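You operate a simulated robot arm through the tools that you are given. There is no shell and no other tool.

The job below is to be done with a simulated robot arm. You get a single attempt, and the scene is never put back.

Task
Clamp the steel hose onto the narrow port and cap its open end.
Fine: rubber ring from the holder under the hose, wing nut tight, the bench's red dust cap on top.

The check looks at the end state, three seconds after you hand in, the way a careful person would. Anything else that was tipped, shoved, dropped, spilled or broken makes it a failure. Lids that push on must go on centred and level and be pressed home; caps that screw on are set level and turned clockwise until they are tight.

Robot
A 7-joint arm with a three-finger gripper, fixed in place. Base frame: the origin is at the foot of the arm, x ahead of it, y to its left, z up; the work surface is at about z = 0.82. Lengths are in m, angles in rad, forces in N, time in s.
With the tool pointing down near the work surface it reaches from about 0.1 to 0.86 m from the base axis. Its first joint turns from -2.897 to 2.897 rad. Payload 2.94 kg.
The TCP is the grasp point between the finger pads, 0.03 m short of the fingertips. In the tool frame z runs along the fingers and y along their closing line. Largest opening 0.132 m; the body of the gripper starts 0.107 m behind the TCP.
Orientation is that of the tool frame in the base frame, as a unit quaternion [x, y, z, w]. With the fingers straight down and closing along the base's y, the tool's x points along the base's -x, its y along +y and its z along -z.

Tools
- The arm moves only by the tool servo_tool. Its argument "series" is a list of rows, each an object of numbers (a shift or turn left out is 0, a gripper value left out holds the last): "x", "y", "z": the shift along the tool's x, y, z in units of 25 mm (1.0 is 25 mm); "ax", "ay", "az": the turn, a rotation vector about the tool's x, y, z in units of 8 degrees (1.0 is 8 degrees); "claw": the gripper command, from -1 (shut) to 1 (fully open), values between in proportion. In form: [{"x": .., "y": .., "z": .., "ax": .., "ay": .., "az": .., "claw": ..}, ...]. A call has 1 to 20 rows; each row shifts and turns the commanded pose from where the row before left it, along the tool's axes as they then stand. A call with a number of a shift or a turn outside -1 to 1 is refused whole. Rows are played at 5 a second. More than 0.05 m and 0.15 rad between two rows, or a gripper value outside its range, and nothing of the call is played. Where a pose cannot be reached the arm comes as near as it can. A force on the tool above 90 N (or 10 N above the force at the start of the call, whichever is more), or a blocked arm, ends the call early, and 0.2 s more pass. Each finger halts on what it meets, pressing with about 44 N; the grip force reading is that of the motor and also rises with nothing between the fingers. The clock runs only during rows and for 0.2 s after the last one: add rows that do not move to give the fingers time. It gives the time, the measured TCP pose, the force on the tool (base axes), the opening and the grip force at its end, in the units of the frame above (readings bear some noise), with the torque about the TCP (base axes, N m) and any sound that the robot's microphone picked up.
- Cameras (640 x 400 px; columns grow to the right, rows downward): "scene" is fixed at [0.3989, 0.5011, 1.4698]; the picture's right is [-0.22, 0.98, 0.00], its down [0.93, 0.21, -0.31] and it looks along [-0.31, -0.07, -0.95] (base axes); focal length 214 px, centre (320, 200). "wrist" rides on the gripper at [0.072, 0.003, -0.144] in the tool frame; the picture's right is [-0.04, 1.00, 0.00], its down [-0.88, -0.04, -0.48] and it looks along [-0.48, -0.02, 0.88] (tool axes); focal length 256 px, centre (320, 200). There is no depth. A picture from a camera that has moved, and an enlarged one, comes with that camera's place and axes in the base frame and with its lens.
- snapshot(camera): a new picture of that camera. No time passes.
- lift_body(by): slides the trunk up (or, below 0, down) by that many m; the arm rides with it, the base frame stays. It gives what a move gives, with no picture.
- enlarge(camera, box): a new picture of the part [left, top, right, bottom] of that camera's present view, enlarged. No time passes.
- hand_in(): hands the job in; it is judged then, once.

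Places have to be worked out from the pictures, the camera data and where the tool is seen. Open the gripper and draw the arm clear of the work before you hand the job in, unless the task says otherwise.

The tools are called after "Emit:" by a JSON object that holds its "fn" and its "kwargs". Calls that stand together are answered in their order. servo_tool: Moves the arm, as the interface text tells. Its arguments: {"type":"object","properties":{"series":{"type":"array","items":{"type":"object","properties":{"x":{"type":"number"},"y":{"type":"number"},"z":{"type":"number"},"ax":{"type":"number"},"ay":{"type":"number"},"az":{"type":"number"},"claw":{"type":"number"}}}}},"required":["series"]} The other tools are called the same way: lift_body (by) slides the trunk up or down; snapshot (camera) takes a picture; enlarge (camera, box) takes an enlarged picture of a part of a camera's view; hand_in () hands the job in.

At the start:

```text
time: 0.0
ee_pos: [0.2423, 0.4163, 1.2102]
orientation: [0.0, 1.0, 0.0, -0.001]
ft_force: [0.4, -0.4, 0.4]
moment: [0.0, 0.04, 0.0]
width: 0.1318
gripper_force: 0.0
trunk travel left (down, up): [-0.4, 0.14]
```

scene: 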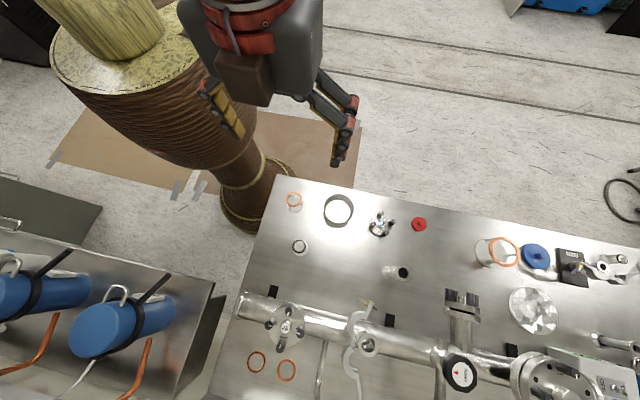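
wrist: 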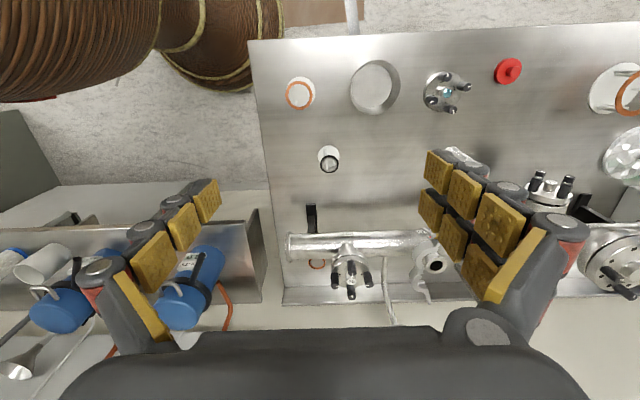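

I start by looking closely at the bench to tell the parts apart.

Emit:
{"fn": "enlarge", "kwargs": {"camera": "scene", "box": [230, 170, 450, 300]}}

Emit:
{"fn": "enlarge", "kwargs": {"camera": "scene", "box": [230, 270, 450, 400]}}

Emit:
{"fn": "enlarge", "kwargs": {"camera": "scene", "box": [430, 220, 640, 400]}}

Emit:
{"fn": "enlarge", "kwargs": {"camera": "wrist", "box": [260, 40, 480, 180]}}

Emit:
{"fn": "enlarge", "kwargs": {"camera": "wrist", "box": [260, 180, 480, 320]}}

Emit:
{"fn": "enlarge", "kwargs": {"camera": "wrist", "box": [0, 180, 260, 380]}}

```text
2.91 times, centred on (340, 235) of scene
camera zoom: at [0.3989, 0.5011, 1.4698], right [-0.22, 0.98, 0.0], down [0.93, 0.21, -0.31], along [-0.31, -0.07, -0.95], focal length 624 px, centre (262, 98)
```

zoom: 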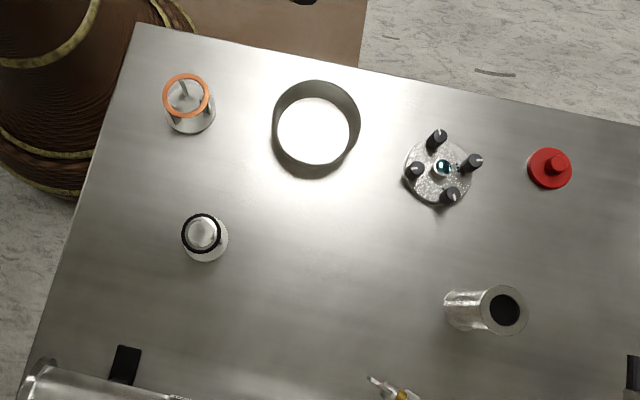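

```text
2.91 times, centred on (340, 335) of scene
camera zoom: at [0.3989, 0.5011, 1.4698], right [-0.22, 0.98, 0.0], down [0.93, 0.21, -0.31], along [-0.31, -0.07, -0.95], focal length 624 px, centre (262, -193)
```

zoom: 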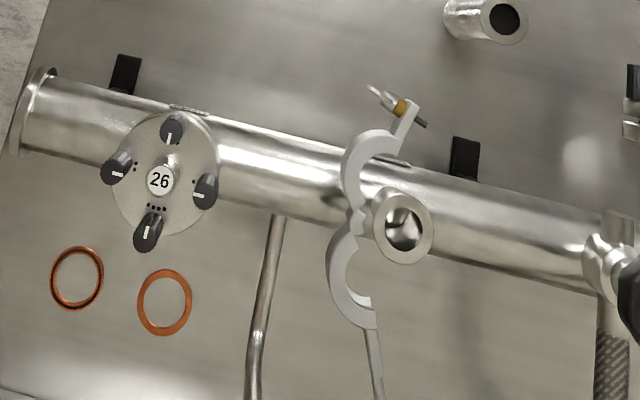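

```text
2.22 times, centred on (535, 310) of scene
camera zoom: at [0.3989, 0.5011, 1.4698], right [-0.22, 0.98, 0.0], down [0.93, 0.21, -0.31], along [-0.31, -0.07, -0.95], focal length 477 px, centre (-158, -44)
```

zoom: 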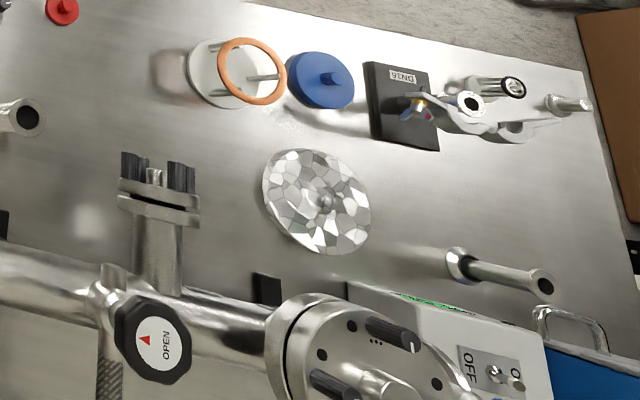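

```text
2.86 times, centred on (370, 110) of wrist
camera zoom: at [0.1691, 0.4198, 1.3527], right [0.04, 1.0, 0.0], down [0.88, -0.04, 0.48], along [0.48, -0.02, -0.88], focal length 731 px, centre (177, 457)
```

zoom: 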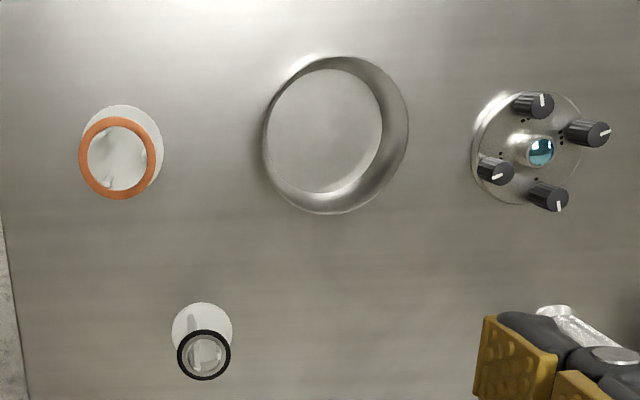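

```text
2.86 times, centred on (370, 250) of wrist
camera zoom: at [0.1691, 0.4198, 1.3527], right [0.04, 1.0, 0.0], down [0.88, -0.04, 0.48], along [0.48, -0.02, -0.88], focal length 731 px, centre (177, 57)
```

zoom: 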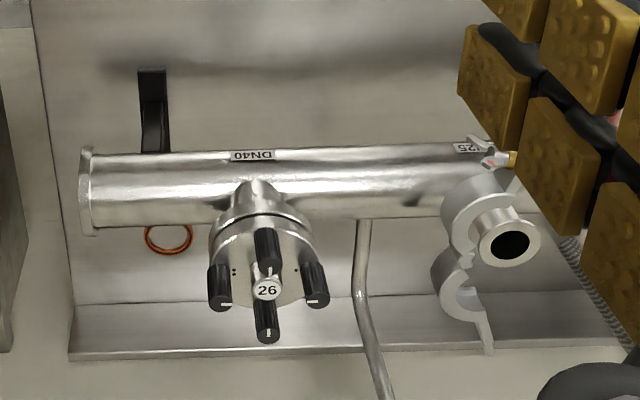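

```text
2.00 times, centred on (130, 280) of wrist
camera zoom: at [0.1691, 0.4198, 1.3527], right [0.04, 1.0, 0.0], down [0.88, -0.04, 0.48], along [0.48, -0.02, -0.88], focal length 512 px, centre (700, 40)
```

zoom: 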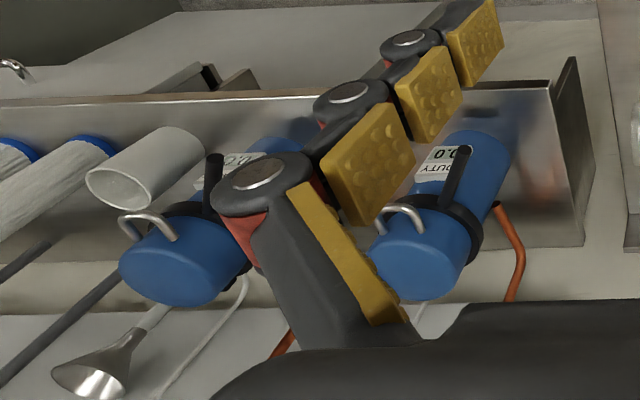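

The bench has a manifold with labelled ports (DN40, DN25…), an open clamp around the DN25 port and loose parts behind it. I move the wrist camera left along the bench, staying high, to read the labels and tell the rings apart.

Emit:
{"fn": "servo_tool", "kwargs": {"series": [{"y": 1}, {"y": 1}, {"y": 1}, {"y": 1}, {"y": 1}, {"y": 1}, {"y": 1}, {"y": 1}, {"y": 1}, {"y": 1}, {"y": 1}]}}

Emit:
{"fn": "snapshot", "kwargs": {"camera": "wrist"}}

Emit:
{"fn": "snapshot", "kwargs": {"camera": "scene"}}

```text
time: 2.4
ee_pos: [0.241, 0.6925, 1.2116]
orientation: [0.0, 1.0, 0.0, 0.0]
ft_force: [0.7, 0.5, 0.5]
moment: [-0.04, 0.04, 0.02]
width: 0.1321
gripper_force: 0.0
trunk travel left (down, up): [-0.4, 0.14]
```

```text
taken
camera wrist: at [0.1691, 0.6962, 1.354], right [0.04, 1.0, 0.0], down [0.88, -0.04, 0.48], along [0.48, -0.02, -0.88], focal length 256 px, centre (320, 200)
```

wrist: 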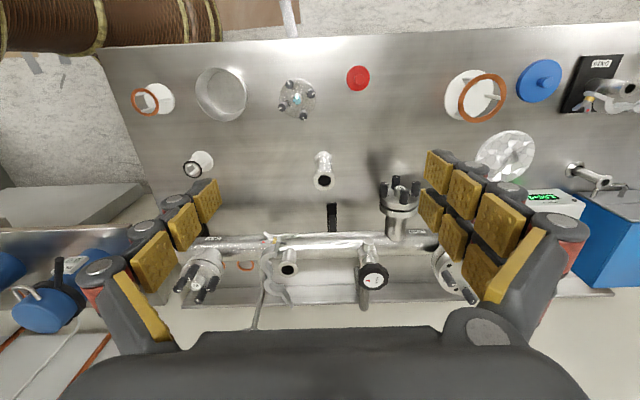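

```text
taken
```

scene: 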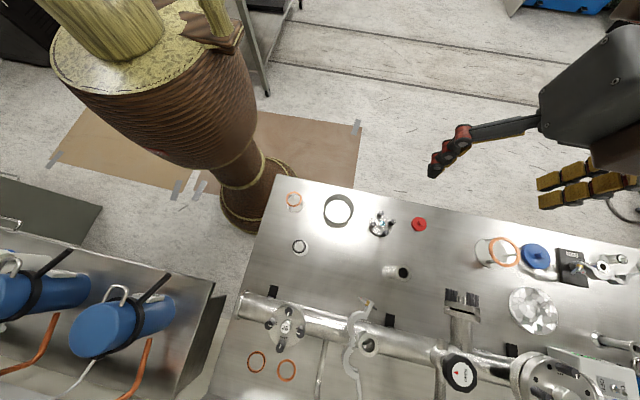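

Emit:
{"fn": "enlarge", "kwargs": {"camera": "wrist", "box": [230, 130, 450, 310]}}

Emit:
{"fn": "enlarge", "kwargs": {"camera": "wrist", "box": [430, 40, 640, 200]}}

Emit:
{"fn": "enlarge", "kwargs": {"camera": "wrist", "box": [100, 50, 380, 210]}}

Emit:
{"fn": "enlarge", "kwargs": {"camera": "scene", "box": [340, 250, 440, 380]}}

Emit:
{"fn": "enlarge", "kwargs": {"camera": "scene", "box": [540, 230, 640, 380]}}

```text
2.22 times, centred on (340, 220) of wrist
camera zoom: at [0.1691, 0.6962, 1.354], right [0.04, 1.0, 0.0], down [0.88, -0.04, 0.48], along [0.48, -0.02, -0.88], focal length 569 px, centre (276, 156)
```

zoom: 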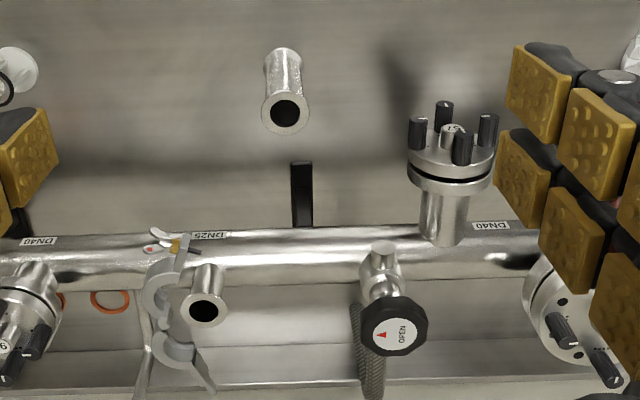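

```text
2.50 times, centred on (535, 120) of wrist
camera zoom: at [0.1691, 0.6962, 1.354], right [0.04, 1.0, 0.0], down [0.88, -0.04, 0.48], along [0.48, -0.02, -0.88], focal length 640 px, centre (-218, 400)
```

zoom: 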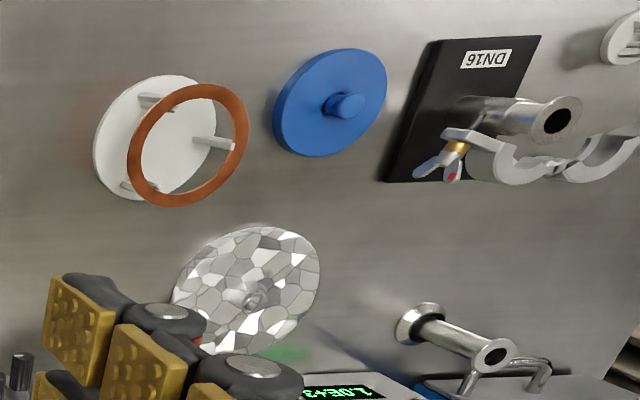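

```text
2.29 times, centred on (240, 130) of wrist
camera zoom: at [0.1691, 0.6962, 1.354], right [0.04, 1.0, 0.0], down [0.88, -0.04, 0.48], along [0.48, -0.02, -0.88], focal length 585 px, centre (503, 360)
```

zoom: 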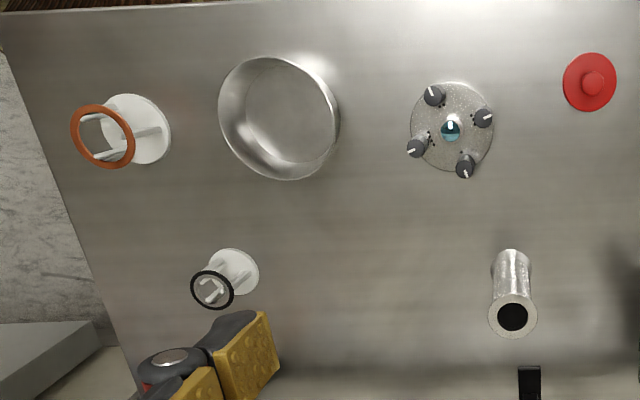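

```text
3.08 times, centred on (390, 315) of scene
camera zoom: at [0.3989, 0.5011, 1.4698], right [-0.22, 0.98, 0.0], down [0.93, 0.21, -0.31], along [-0.31, -0.07, -0.95], focal length 660 px, centre (105, -154)
```

zoom: 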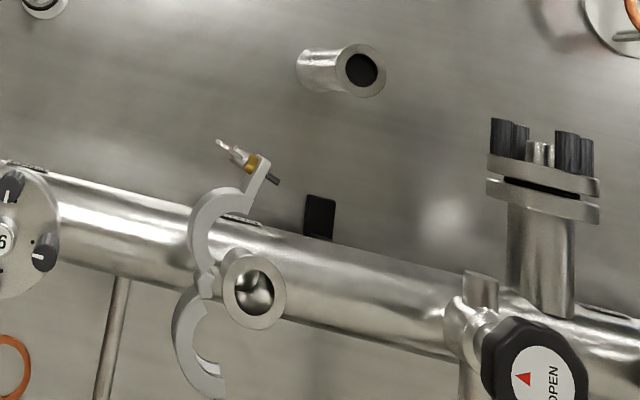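

```text
2.67 times, centred on (590, 305) of scene
camera zoom: at [0.3989, 0.5011, 1.4698], right [-0.22, 0.98, 0.0], down [0.93, 0.21, -0.31], along [-0.31, -0.07, -0.95], focal length 572 px, centre (-400, -80)
```

zoom: 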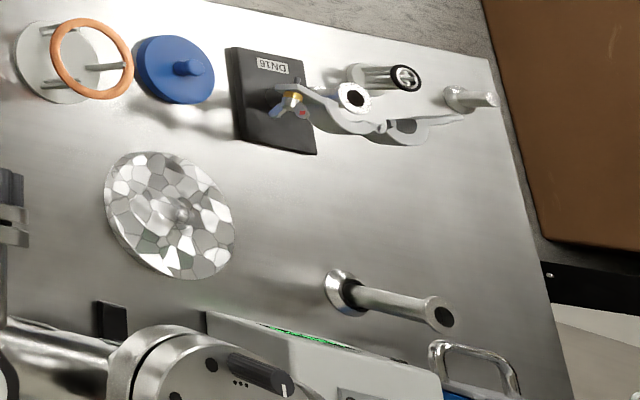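

Two cameras triangulate the DN25 port's flange top to about (0.511, 0.621, 0.991) and the hose's top to (0.358, 0.697, 0.933). The DN16 port lies about 1.2 m off, out of reach, so the DN25 port with its open clamp looks like the right one; I enlarge the clamp and rings strongly.

Emit:
{"fn": "enlarge", "kwargs": {"camera": "wrist", "box": [255, 225, 335, 275]}}

Emit:
{"fn": "enlarge", "kwargs": {"camera": "wrist", "box": [255, 260, 335, 310]}}

Emit:
{"fn": "enlarge", "kwargs": {"camera": "scene", "box": [335, 295, 415, 345]}}

Emit:
{"fn": "enlarge", "kwargs": {"camera": "scene", "box": [335, 335, 415, 385]}}

Emit:
{"fn": "enlarge", "kwargs": {"camera": "scene", "box": [268, 225, 332, 265]}}

Emit:
{"fn": "enlarge", "kwargs": {"camera": "wrist", "box": [168, 145, 232, 185]}}

Emit:
{"fn": "enlarge", "kwargs": {"camera": "wrist", "box": [290, 140, 370, 190]}}

Emit:
{"fn": "enlarge", "kwargs": {"camera": "wrist", "box": [326, 60, 390, 100]}}

```text
8.00 times, centred on (295, 250) of wrist
camera zoom: at [0.1691, 0.6962, 1.354], right [0.04, 1.0, 0.0], down [0.88, -0.04, 0.48], along [0.48, -0.02, -0.88], focal length 2048 px, centre (520, -200)
```

zoom: 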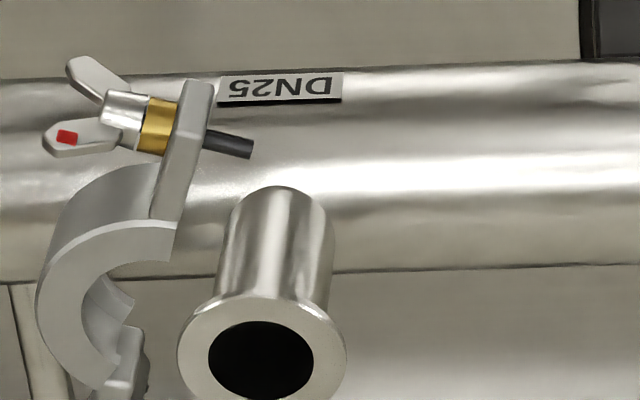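

```text
8.00 times, centred on (295, 285) of wrist
camera zoom: at [0.1691, 0.6962, 1.354], right [0.04, 1.0, 0.0], down [0.88, -0.04, 0.48], along [0.48, -0.02, -0.88], focal length 2048 px, centre (520, -480)
```

zoom: 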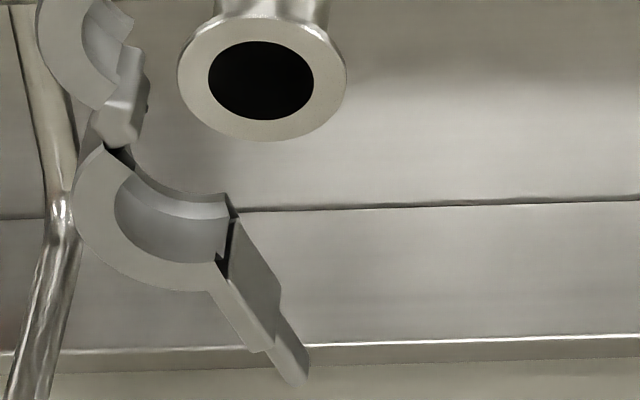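

```text
8.00 times, centred on (375, 320) of scene
camera zoom: at [0.3989, 0.5011, 1.4698], right [-0.22, 0.98, 0.0], down [0.93, 0.21, -0.31], along [-0.31, -0.07, -0.95], focal length 1716 px, centre (-120, -760)
```

zoom: 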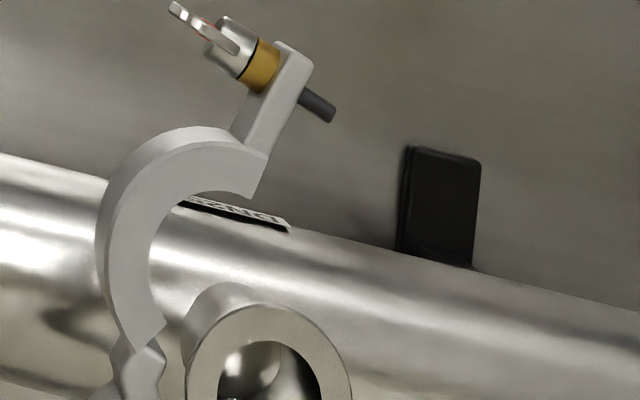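

```text
8.00 times, centred on (375, 360) of scene
camera zoom: at [0.3989, 0.5011, 1.4698], right [-0.22, 0.98, 0.0], down [0.93, 0.21, -0.31], along [-0.31, -0.07, -0.95], focal length 1716 px, centre (-120, -1080)
```

zoom: 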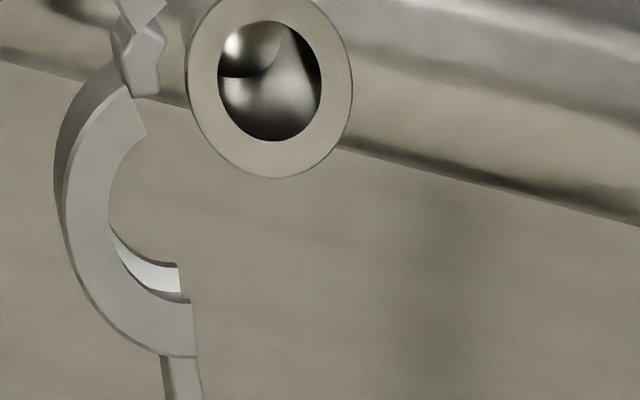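

```text
10.00 times, centred on (300, 245) of scene
camera zoom: at [0.3989, 0.5011, 1.4698], right [-0.22, 0.98, 0.0], down [0.93, 0.21, -0.31], along [-0.31, -0.07, -0.95], focal length 2145 px, centre (520, -250)
```

zoom: 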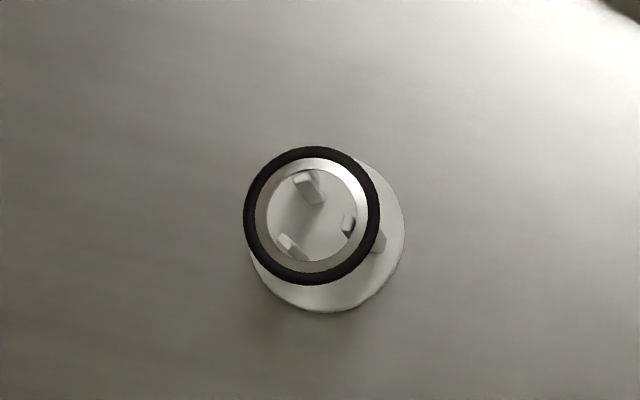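

```text
10.00 times, centred on (200, 165) of wrist
camera zoom: at [0.1691, 0.6962, 1.354], right [0.04, 1.0, 0.0], down [0.88, -0.04, 0.48], along [0.48, -0.02, -0.88], focal length 2560 px, centre (1520, 550)
```

zoom: 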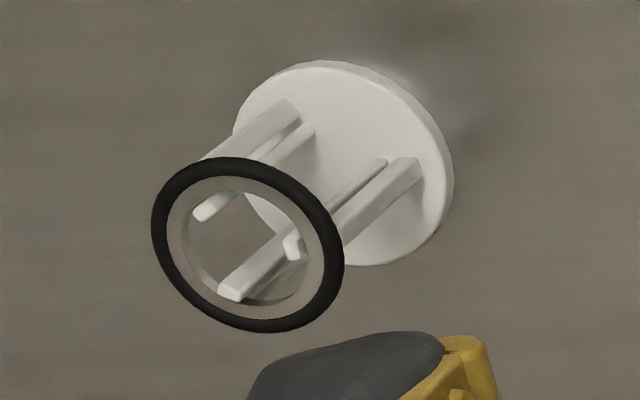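

```text
8.00 times, centred on (330, 165) of wrist
camera zoom: at [0.1691, 0.6962, 1.354], right [0.04, 1.0, 0.0], down [0.88, -0.04, 0.48], along [0.48, -0.02, -0.88], focal length 2048 px, centre (240, 480)
```

zoom: 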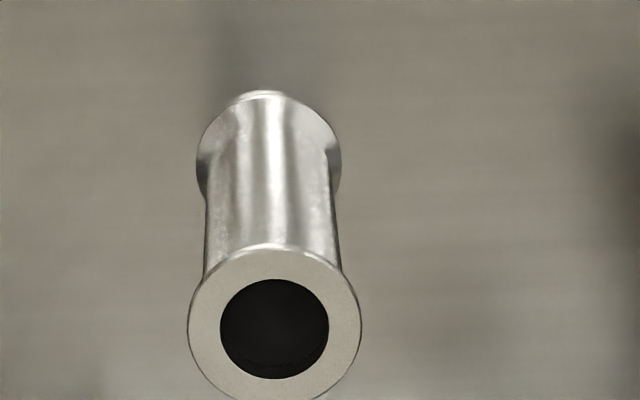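

```text
10.00 times, centred on (358, 80) of wrist
camera zoom: at [0.1691, 0.6962, 1.354], right [0.04, 1.0, 0.0], down [0.88, -0.04, 0.48], along [0.48, -0.02, -0.88], focal length 2560 px, centre (-60, 1400)
```

zoom: 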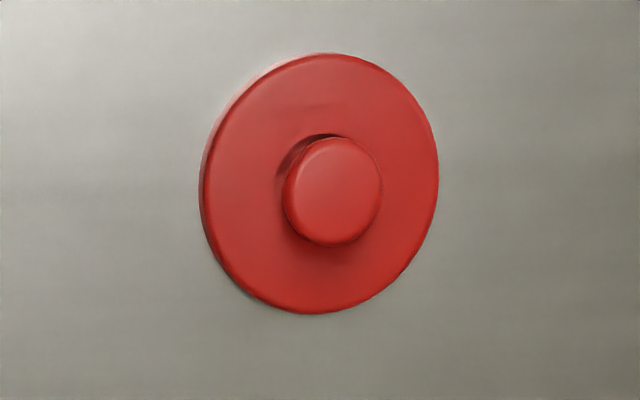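

The clamp is hinged beside the port at about (0.512, 0.592), both jaws open; the rubber ring is on its holder near (0.350, 0.431, 0.868). I go above the ring and turn the tool a quarter so the fingers close along x, which will also clear the clamp at the port later.

Emit:
{"fn": "servo_tool", "kwargs": {"series": [{"x": -0.396, "y": -0.953, "z": 0.3}, {"x": -0.396, "y": -0.953, "z": 0.3}, {"x": -0.396, "y": -0.953, "z": 0.3}, {"x": -0.396, "y": -0.953, "z": 0.3}, {"x": -0.396, "y": -0.953, "z": 0.3}, {"x": -0.396, "y": -0.953, "z": 0.3}, {"x": -0.396, "y": -0.953, "z": 0.3}, {"x": -0.396, "y": -0.953, "z": 0.3}, {"x": -0.396, "y": -0.953, "z": 0.3}, {"x": -0.396, "y": -0.953, "z": 0.3}, {"x": -0.396, "y": -0.953, "z": 0.3}]}}

Emit:
{"fn": "servo_tool", "kwargs": {"series": [{"az": -0.9375}, {"az": -0.9375}, {"az": -0.9375}, {"az": -0.9375}, {"az": -0.9375}, {"az": -0.9375}, {"az": -0.9375}, {"az": -0.9375}, {"az": -0.9375}, {"az": -0.9375}, {"az": -0.9375}, {"az": -0.9375}]}}

Emit:
{"fn": "snapshot", "kwargs": {"camera": "wrist"}}

Emit:
{"fn": "snapshot", "kwargs": {"camera": "scene"}}

```text
time: 4.8
ee_pos: [0.3514, 0.4275, 1.1275]
orientation: [0.0, 1.0, 0.0, 0.0]
ft_force: [-0.1, 0.3, 0.6]
moment: [-0.02, -0.02, -0.01]
width: 0.1322
gripper_force: 0.0
trunk travel left (down, up): [-0.4, 0.14]
```

```text
time: 7.4
ee_pos: [0.3502, 0.4283, 1.1257]
orientation: [0.707, -0.707, 0.001, -0.001]
ft_force: [0.2, 0.2, -0.5]
moment: [0.01, 0.01, -0.02]
width: 0.1321
gripper_force: 0.0
trunk travel left (down, up): [-0.4, 0.14]
```

```text
taken
camera wrist: at [0.3474, 0.3575, 1.27], right [-1.0, 0.04, 0.0], down [0.04, 0.88, 0.48], along [0.02, 0.48, -0.88], focal length 256 px, centre (320, 200)
```

wrist: 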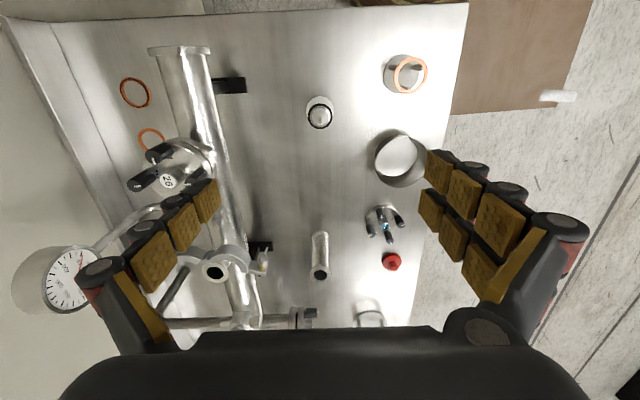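

```text
taken
```

scene: 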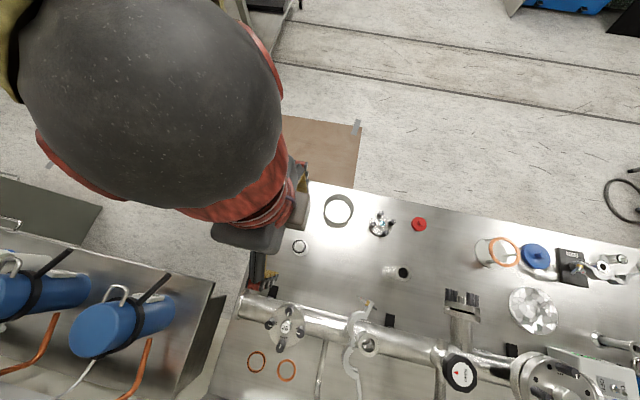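

The turn worked; I enlarge on the ring, the clamp and the hose from this new side for more exact places.

Emit:
{"fn": "enlarge", "kwargs": {"camera": "wrist", "box": [288, 90, 352, 130]}}

Emit:
{"fn": "enlarge", "kwargs": {"camera": "wrist", "box": [180, 230, 276, 290]}}

Emit:
{"fn": "enlarge", "kwargs": {"camera": "wrist", "box": [288, 230, 352, 290]}}

Emit:
{"fn": "enlarge", "kwargs": {"camera": "wrist", "box": [360, 235, 424, 275]}}

```text
10.00 times, centred on (320, 110) of wrist
camera zoom: at [0.3474, 0.3575, 1.27], right [-1.0, 0.04, 0.0], down [0.04, 0.88, 0.48], along [0.02, 0.48, -0.88], focal length 2560 px, centre (320, 1100)
```

zoom: 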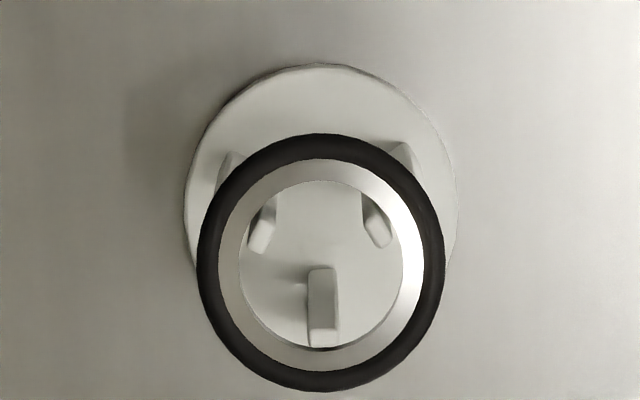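

```text
6.67 times, centred on (228, 260) of wrist
camera zoom: at [0.3474, 0.3575, 1.27], right [-1.0, 0.04, 0.0], down [0.04, 0.88, 0.48], along [0.02, 0.48, -0.88], focal length 1707 px, centre (933, -200)
```

zoom: 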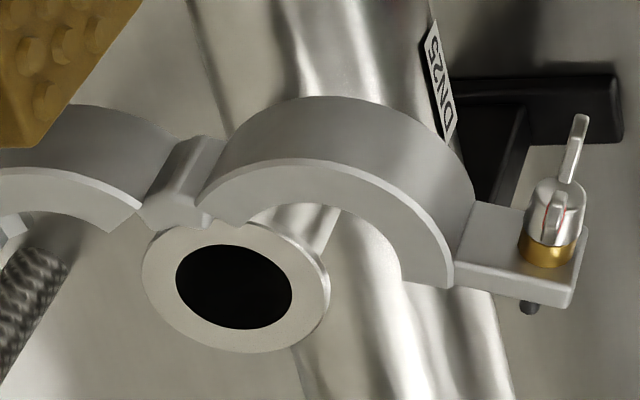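

```text
6.67 times, centred on (320, 260) of wrist
camera zoom: at [0.3474, 0.3575, 1.27], right [-1.0, 0.04, 0.0], down [0.04, 0.88, 0.48], along [0.02, 0.48, -0.88], focal length 1707 px, centre (320, -200)
```

zoom: 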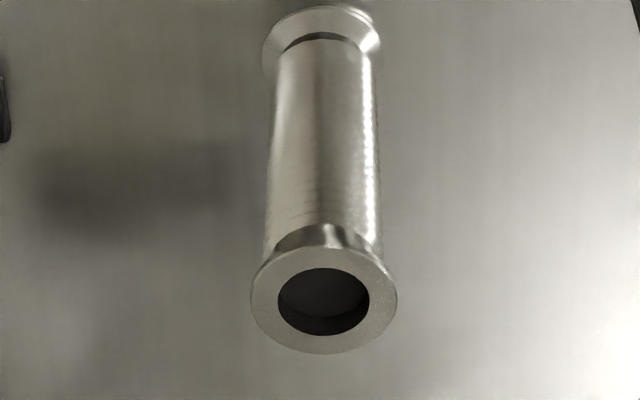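

```text
10.00 times, centred on (392, 255) of wrist
camera zoom: at [0.3474, 0.3575, 1.27], right [-1.0, 0.04, 0.0], down [0.04, 0.88, 0.48], along [0.02, 0.48, -0.88], focal length 2560 px, centre (-400, -350)
```

zoom: 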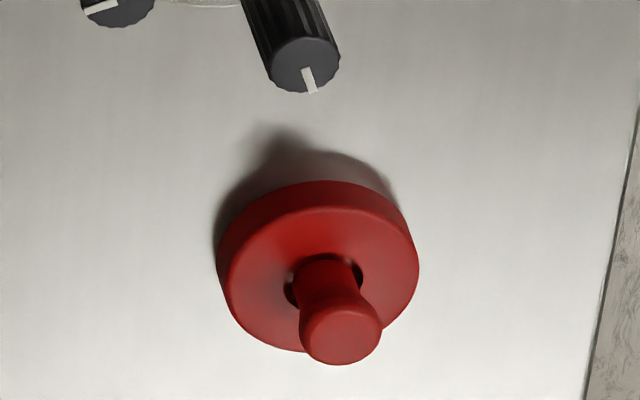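

The ring sits at (0.350, 0.432), 38 mm across, about z = 0.868. I descend to just above it with the fingers part-open and check from close up.

Emit:
{"fn": "servo_tool", "kwargs": {"series": [{"z": 0.98, "claw": 0.06}, {"z": 0.98}, {"z": 0.98}, {"z": 0.98}, {"z": 0.98}, {"z": 0.98, "x": -0.15}, {"z": 0.98}, {"z": 0.7}, {}]}}

Emit:
{"fn": "snapshot", "kwargs": {"camera": "wrist"}}

Emit:
{"fn": "enlarge", "kwargs": {"camera": "wrist", "box": [240, 120, 400, 220]}}

Emit:
{"fn": "enlarge", "kwargs": {"camera": "scene", "box": [240, 200, 360, 275]}}

```text
time: 9.4
ee_pos: [0.3492, 0.4306, 0.9371]
orientation: [0.707, -0.707, 0.0, 0.0]
ft_force: [0.7, 0.1, 0.3]
moment: [-0.02, -0.01, 0.0]
width: 0.0699
gripper_force: 0.1
trunk travel left (down, up): [-0.4, 0.14]
```

```text
taken
camera wrist: at [0.3465, 0.3596, 1.0804], right [-1.0, 0.04, 0.0], down [0.04, 0.88, 0.48], along [0.02, 0.48, -0.88], focal length 256 px, centre (320, 200)
```

wrist: 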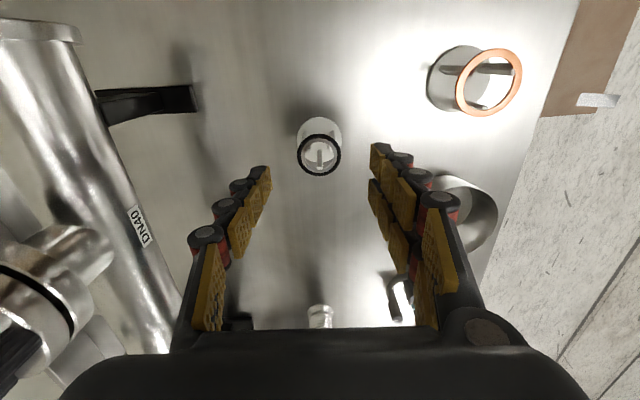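

```text
4.00 times, centred on (320, 170) of wrist
camera zoom: at [0.3465, 0.3596, 1.0804], right [-1.0, 0.04, 0.0], down [0.04, 0.88, 0.48], along [0.02, 0.48, -0.88], focal length 1024 px, centre (320, 320)
```

zoom: 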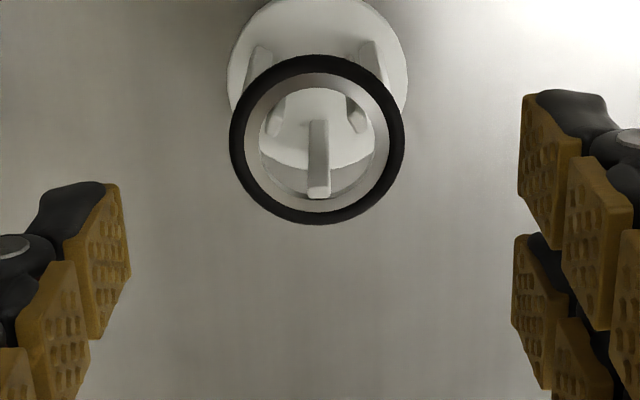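

```text
5.33 times, centred on (300, 238) of scene
camera zoom: at [0.3989, 0.5011, 1.4698], right [-0.22, 0.98, 0.0], down [0.93, 0.21, -0.31], along [-0.31, -0.07, -0.95], focal length 1144 px, centre (427, 0)
```

zoom: 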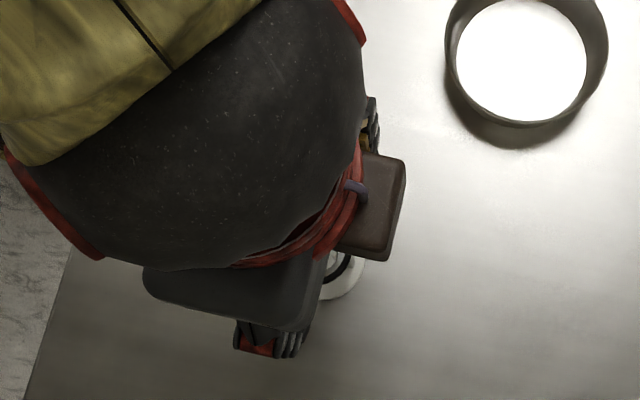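

The gripper's right side looks like it may be more than one finger wide, so I look at both fingers closely before going nearer to anything.

Emit:
{"fn": "enlarge", "kwargs": {"camera": "wrist", "box": [350, 130, 470, 330]}}

Emit:
{"fn": "enlarge", "kwargs": {"camera": "wrist", "box": [170, 150, 290, 350]}}

```text
2.00 times, centred on (410, 230) of wrist
camera zoom: at [0.3465, 0.3596, 1.0804], right [-1.0, 0.04, 0.0], down [0.04, 0.88, 0.48], along [0.02, 0.48, -0.88], focal length 512 px, centre (140, 140)
```

zoom: 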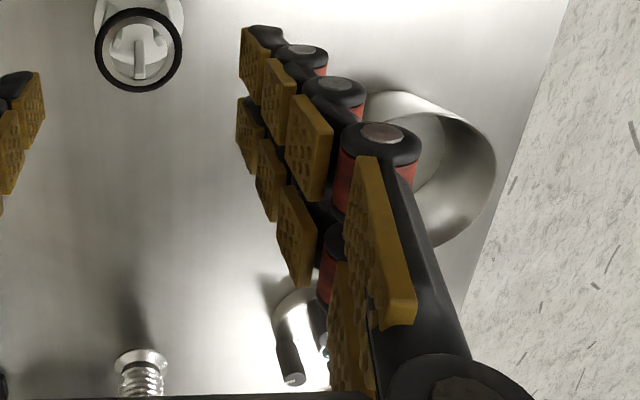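

```text
2.00 times, centred on (230, 250) of wrist
camera zoom: at [0.3465, 0.3596, 1.0804], right [-1.0, 0.04, 0.0], down [0.04, 0.88, 0.48], along [0.02, 0.48, -0.88], focal length 512 px, centre (500, 100)
```

zoom: 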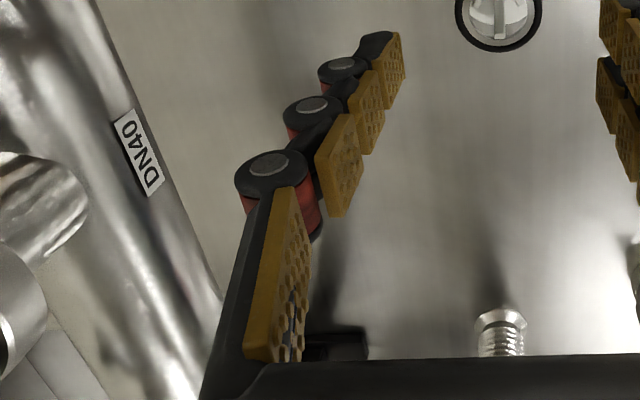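

The gripper looks like one thumb facing two fingers, so I treat that side as about 42 mm wide. The ring is centred within 1 mm of the tool axis, and I go down so the fingertips end just under the ring.

Emit:
{"fn": "servo_tool", "kwargs": {"series": [{"z": 0.8, "x": -0.036, "y": -0.032}, {"z": 0.8, "claw": -0.2}, {"z": 0.1}, {}, {}]}}

Emit:
{"fn": "enlarge", "kwargs": {"camera": "wrist", "box": [240, 120, 400, 220]}}

```text
time: 10.6
ee_pos: [0.3511, 0.4341, 0.894]
orientation: [-0.707, 0.707, -0.001, -0.001]
ft_force: [-0.8, -0.5, 1.0]
moment: [-0.04, 0.0, 0.03]
width: 0.0529
gripper_force: 0.1
trunk travel left (down, up): [-0.4, 0.14]
```

```text
4.00 times, centred on (320, 170) of wrist
camera zoom: at [0.348, 0.3623, 1.0376], right [-1.0, 0.04, 0.0], down [0.04, 0.88, 0.48], along [0.02, 0.47, -0.88], focal length 1024 px, centre (320, 320)
```

zoom: 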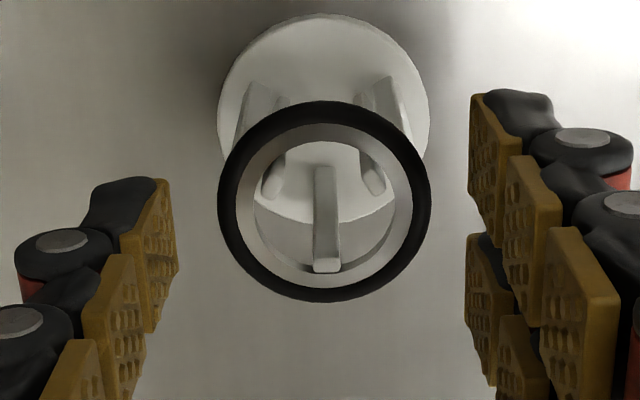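

By ring size and row, the ring is 4 mm above the fingertips and about 3 mm off along the tool's x. I correct that and close on it.

Emit:
{"fn": "servo_tool", "kwargs": {"series": [{"x": 0.1}, {}, {"claw": -0.35}, {"claw": -0.6}, {}, {}, {}]}}

Emit:
{"fn": "enlarge", "kwargs": {"camera": "wrist", "box": [240, 120, 400, 220]}}

```text
time: 12.2
ee_pos: [0.3505, 0.4317, 0.8931]
orientation: [0.708, -0.707, 0.001, 0.0]
ft_force: [-6.7, 2.3, 1.4]
moment: [0.08, 0.2, -0.05]
width: 0.0338
gripper_force: 43.8
trunk travel left (down, up): [-0.4, 0.14]
```

```text
4.00 times, centred on (320, 170) of wrist
camera zoom: at [0.3472, 0.3595, 1.0378], right [-1.0, 0.04, 0.0], down [0.04, 0.88, 0.47], along [0.02, 0.47, -0.88], focal length 1024 px, centre (320, 320)
```

zoom: 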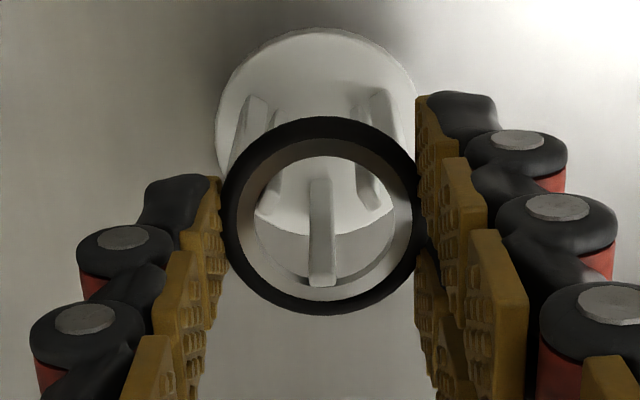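

The grip holds at 34 mm with 44 N; I lift the ring slowly off its prongs and check.

Emit:
{"fn": "servo_tool", "kwargs": {"series": [{"z": -0.3}, {"z": -0.5}, {"z": -0.8}, {"z": -1}, {"z": -1}, {}]}}

Emit:
{"fn": "enlarge", "kwargs": {"camera": "wrist", "box": [240, 120, 400, 220]}}

Emit:
{"fn": "enlarge", "kwargs": {"camera": "scene", "box": [240, 200, 360, 275]}}

```text
time: 13.6
ee_pos: [0.3502, 0.4311, 0.9863]
orientation: [-0.707, 0.707, 0.001, 0.0]
ft_force: [1.1, 0.1, 0.3]
moment: [-0.01, -0.02, 0.0]
width: 0.0332
gripper_force: 44.0
trunk travel left (down, up): [-0.4, 0.14]
```

```text
4.00 times, centred on (320, 170) of wrist
camera zoom: at [0.3481, 0.3599, 1.1296], right [-1.0, 0.04, 0.0], down [0.04, 0.88, 0.48], along [0.02, 0.47, -0.88], focal length 1024 px, centre (320, 320)
```

zoom: 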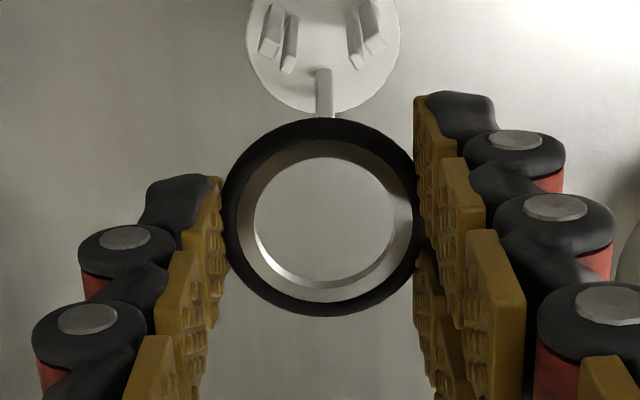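

```text
5.33 times, centred on (300, 238) of scene
camera zoom: at [0.3989, 0.5011, 1.4698], right [-0.22, 0.98, 0.0], down [0.93, 0.21, -0.31], along [-0.31, -0.07, -0.95], focal length 1144 px, centre (427, 0)
```

zoom: 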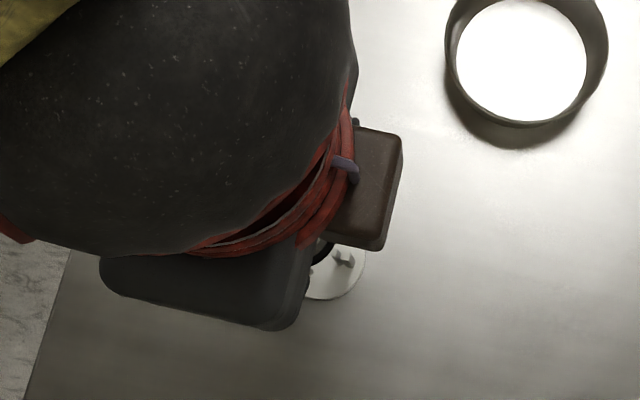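

The ring came off cleanly and hangs level, centred in the fingers 5 mm above the tips. I lift and carry it over to above the DN25 port.

Emit:
{"fn": "servo_tool", "kwargs": {"series": [{"z": -1}, {"z": -1}, {"z": -1}, {"z": -1}, {"z": -1}, {"z": -0.4}, {"x": -0.955, "y": -0.805}, {"x": -0.955, "y": -0.805}, {"x": -0.955, "y": -0.805}, {"x": -0.955, "y": -0.805}, {"x": -0.955, "y": -0.805}, {"x": -0.955, "y": -0.805}, {"x": -0.955, "y": -0.805}, {"x": -0.955, "y": -0.805}, {}]}}

Emit:
{"fn": "snapshot", "kwargs": {"camera": "wrist"}}

Emit:
{"fn": "snapshot", "kwargs": {"camera": "scene"}}

Emit:
{"fn": "enlarge", "kwargs": {"camera": "wrist", "box": [200, 80, 440, 230]}}

```text
time: 16.8
ee_pos: [0.5119, 0.6258, 1.1231]
orientation: [-0.707, 0.707, 0.001, 0.0]
ft_force: [0.3, 0.1, 0.6]
moment: [0.01, -0.03, 0.03]
width: 0.0333
gripper_force: 44.1
trunk travel left (down, up): [-0.4, 0.14]
```

```text
taken
camera wrist: at [0.5089, 0.5531, 1.2652], right [-1.0, 0.04, 0.0], down [0.04, 0.88, 0.48], along [0.02, 0.48, -0.88], focal length 256 px, centre (320, 200)
```

wrist: 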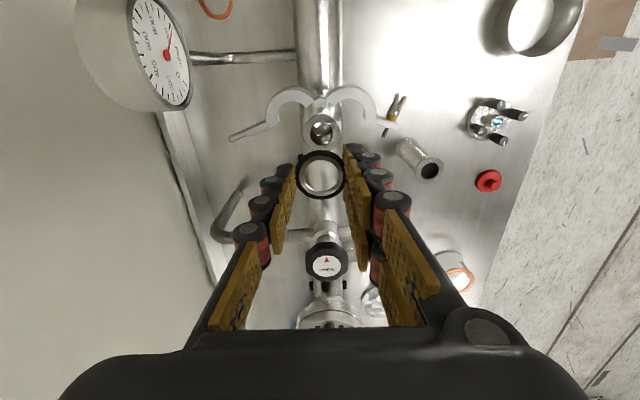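

```text
taken
```

scene: 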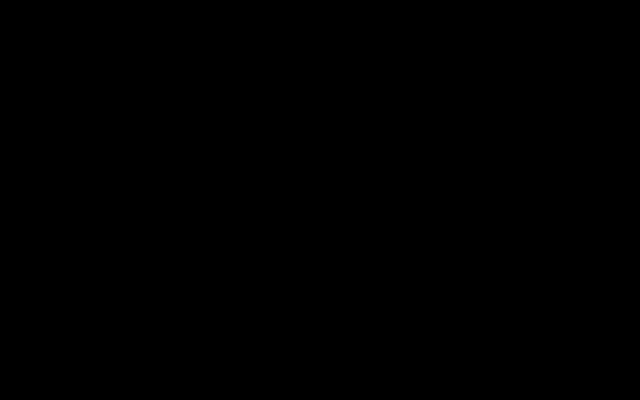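

```text
2.67 times, centred on (320, 155) of wrist
camera zoom: at [0.5089, 0.5531, 1.2652], right [-1.0, 0.04, 0.0], down [0.04, 0.88, 0.48], along [0.02, 0.48, -0.88], focal length 683 px, centre (320, 320)
```

zoom: 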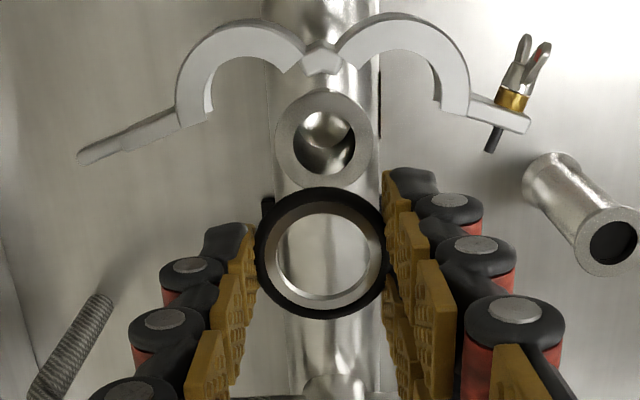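

From here the port's centre works out at (0.510, 0.620) and the clamp's jaws lie well clear on both sides. I shift onto the axis and lower the ring to about 3 cm above the flange, then look again.

Emit:
{"fn": "servo_tool", "kwargs": {"series": [{"x": 0.22, "y": 0.08, "z": 0.6}, {"z": 0.8}, {"z": 0.8}, {"z": 0.7}, {}]}}

Emit:
{"fn": "enlarge", "kwargs": {"camera": "wrist", "box": [240, 100, 400, 200]}}

Emit:
{"fn": "snapshot", "kwargs": {"camera": "wrist"}}

```text
time: 18.0
ee_pos: [0.5099, 0.6185, 1.0479]
orientation: [-0.706, 0.708, 0.001, 0.0]
ft_force: [0.0, -0.7, 0.0]
moment: [0.0, -0.03, 0.0]
width: 0.0333
gripper_force: 44.2
trunk travel left (down, up): [-0.4, 0.14]
```

```text
4.00 times, centred on (320, 150) of wrist
camera zoom: at [0.506, 0.5466, 1.1904], right [-1.0, 0.04, 0.0], down [0.04, 0.88, 0.48], along [0.02, 0.48, -0.88], focal length 1024 px, centre (320, 400)
```

zoom: 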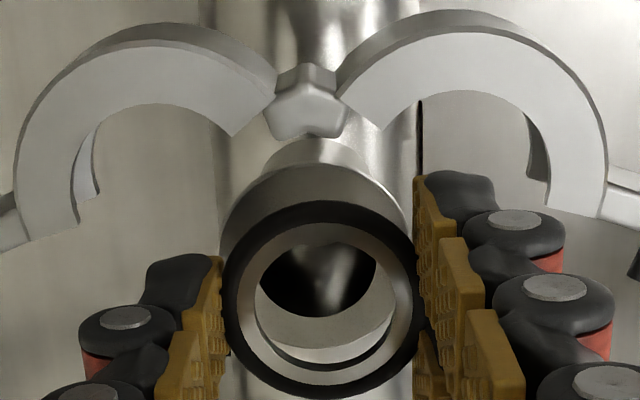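

```text
taken
camera wrist: at [0.506, 0.5466, 1.1904], right [-1.0, 0.04, 0.0], down [0.04, 0.88, 0.48], along [0.02, 0.48, -0.88], focal length 256 px, centre (320, 200)
```

wrist: 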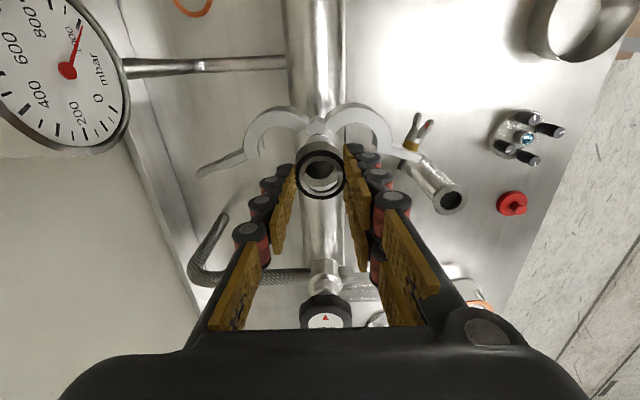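

The ring hangs concentric above the flange within 2 mm. To keep the wide finger side away from jaw A, I turn the tool 20° clockwise, correct the offset and descend to about 1 cm above the seat.

Emit:
{"fn": "servo_tool", "kwargs": {"series": [{"x": -0.08, "y": -0.04}, {"az": 0.833}, {"az": 0.833}, {"az": 0.834}, {"z": 0.4}, {"z": 0.4}, {}]}}

Emit:
{"fn": "enlarge", "kwargs": {"camera": "wrist", "box": [240, 100, 400, 200]}}

Emit:
{"fn": "snapshot", "kwargs": {"camera": "scene"}}

```text
time: 19.6
ee_pos: [0.5117, 0.6192, 1.0262]
orientation: [-0.573, 0.82, 0.0, 0.001]
ft_force: [0.2, -0.3, -0.6]
moment: [-0.03, 0.0, -0.02]
width: 0.0332
gripper_force: 44.1
trunk travel left (down, up): [-0.4, 0.14]
```

```text
4.00 times, centred on (320, 150) of wrist
camera zoom: at [0.483, 0.5526, 1.1698], right [-0.92, 0.38, 0.0], down [0.34, 0.81, 0.48], along [0.18, 0.44, -0.88], focal length 1024 px, centre (320, 400)
```

zoom: 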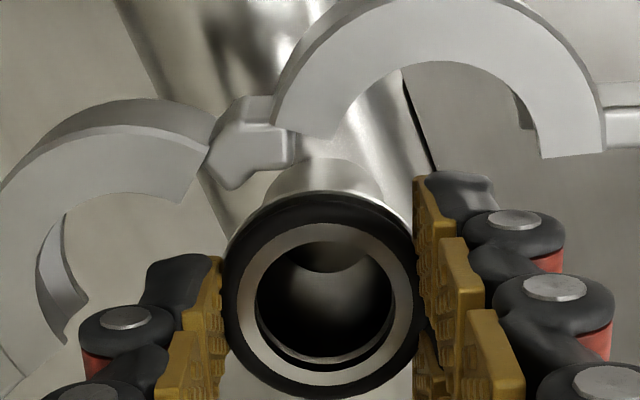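

```text
taken
```

scene: 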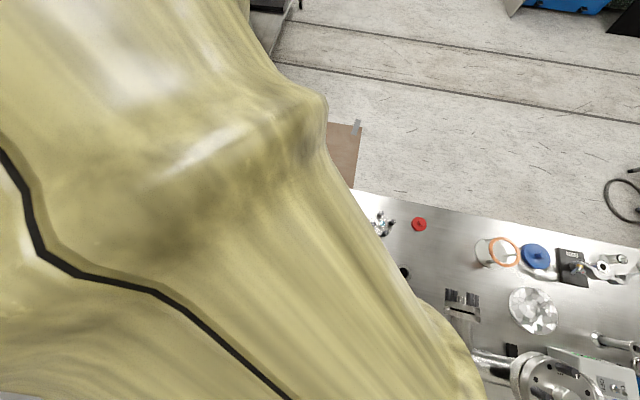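

Ring now about 1 cm above the seat; I zoom in to compare ring and bore centres.

Emit:
{"fn": "enlarge", "kwargs": {"camera": "wrist", "box": [288, 140, 352, 200]}}

```text
6.67 times, centred on (320, 170) of wrist
camera zoom: at [0.483, 0.5526, 1.1698], right [-0.92, 0.38, 0.0], down [0.34, 0.81, 0.48], along [0.18, 0.44, -0.88], focal length 1707 px, centre (320, 400)
```

zoom: 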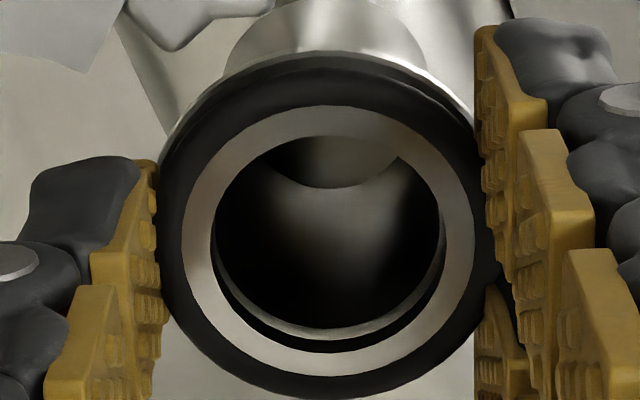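

The flange axis is about 1.6 mm further in +y than the ring; I correct that and lower gently, watching the force.

Emit:
{"fn": "servo_tool", "kwargs": {"series": [{"x": -0.06, "y": 0.022}, {"z": 0.06}, {"z": 0.06}, {}, {}]}}

Emit:
{"fn": "enlarge", "kwargs": {"camera": "wrist", "box": [288, 140, 352, 200]}}

```text
time: 20.8
ee_pos: [0.5104, 0.621, 1.0243]
orientation: [-0.573, 0.819, 0.0, 0.0]
ft_force: [0.1, -0.2, 3.0]
moment: [0.02, 0.04, 0.03]
width: 0.0331
gripper_force: 43.9
trunk travel left (down, up): [-0.4, 0.14]
```

```text
6.67 times, centred on (320, 170) of wrist
camera zoom: at [0.4831, 0.5544, 1.1676], right [-0.92, 0.38, 0.0], down [0.34, 0.81, 0.48], along [0.18, 0.44, -0.88], focal length 1707 px, centre (320, 400)
```

zoom: 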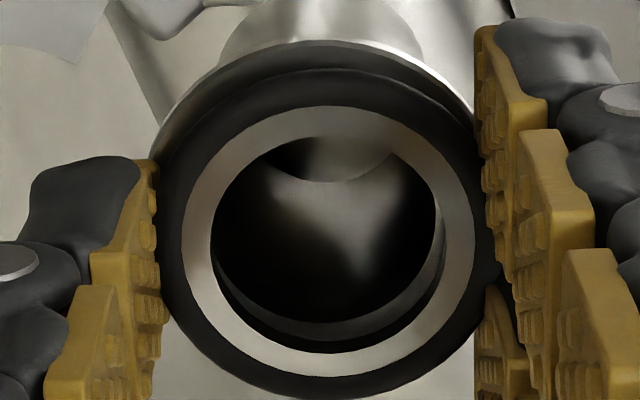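

A contact force of 3 N appeared early, and fitting the visible flange rim says the port axis is still about 1.4 mm further in +y. I lift slightly, shift and try again.

Emit:
{"fn": "servo_tool", "kwargs": {"series": [{"z": -0.08}, {"x": -0.05, "y": 0.02}, {}, {"z": 0.06}, {"z": 0.06}, {"z": 0.04}, {}]}}

Emit:
{"fn": "enlarge", "kwargs": {"camera": "wrist", "box": [288, 140, 352, 200]}}

```text
time: 22.4
ee_pos: [0.5099, 0.6225, 1.0245]
orientation: [-0.573, 0.819, 0.0, 0.001]
ft_force: [0.4, -0.5, 9.3]
moment: [-0.02, 0.05, 0.02]
width: 0.0333
gripper_force: 44.3
trunk travel left (down, up): [-0.4, 0.14]
```

```text
6.67 times, centred on (320, 170) of wrist
camera zoom: at [0.483, 0.5557, 1.1675], right [-0.92, 0.38, 0.0], down [0.34, 0.81, 0.48], along [0.18, 0.44, -0.88], focal length 1707 px, centre (320, 400)
```

zoom: 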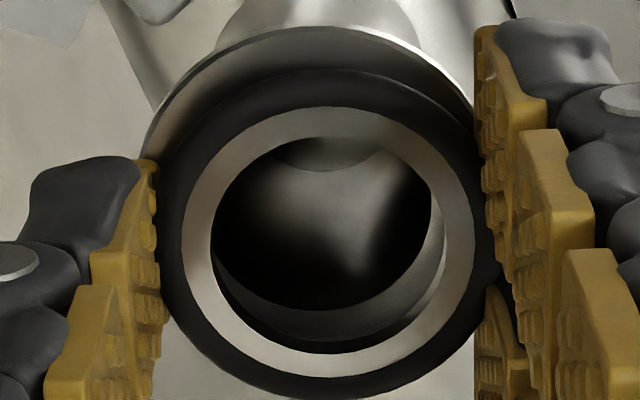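

Now rim and bore both put the port axis within half a millimetre of the ring, and the stop is the fingertips touching the flange. I ease off the pressure and release the ring onto its seat.

Emit:
{"fn": "servo_tool", "kwargs": {"series": [{"z": -0.02}, {}, {"claw": -0.4}, {"claw": -0.32}, {}, {}]}}

Emit:
{"fn": "enlarge", "kwargs": {"camera": "wrist", "box": [288, 140, 352, 200]}}

```text
time: 23.8
ee_pos: [0.5098, 0.6225, 1.023]
orientation: [-0.573, 0.82, 0.0, 0.0]
ft_force: [0.4, -0.6, 0.4]
moment: [0.0, -0.01, -0.03]
width: 0.0452
gripper_force: 0.1
trunk travel left (down, up): [-0.4, 0.14]
```

```text
6.67 times, centred on (320, 170) of wrist
camera zoom: at [0.483, 0.5559, 1.1664], right [-0.92, 0.38, 0.0], down [0.34, 0.81, 0.48], along [0.18, 0.44, -0.88], focal length 1707 px, centre (320, 400)
```

zoom: 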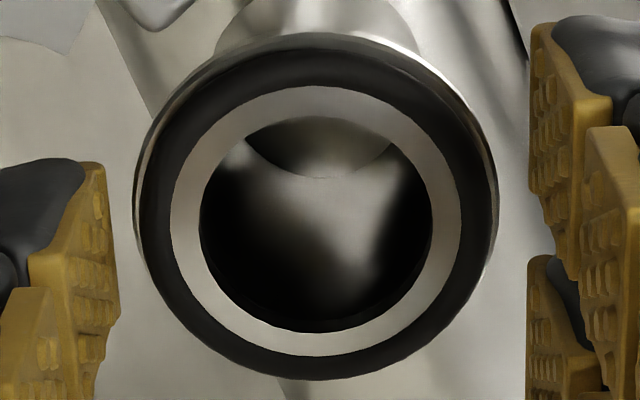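

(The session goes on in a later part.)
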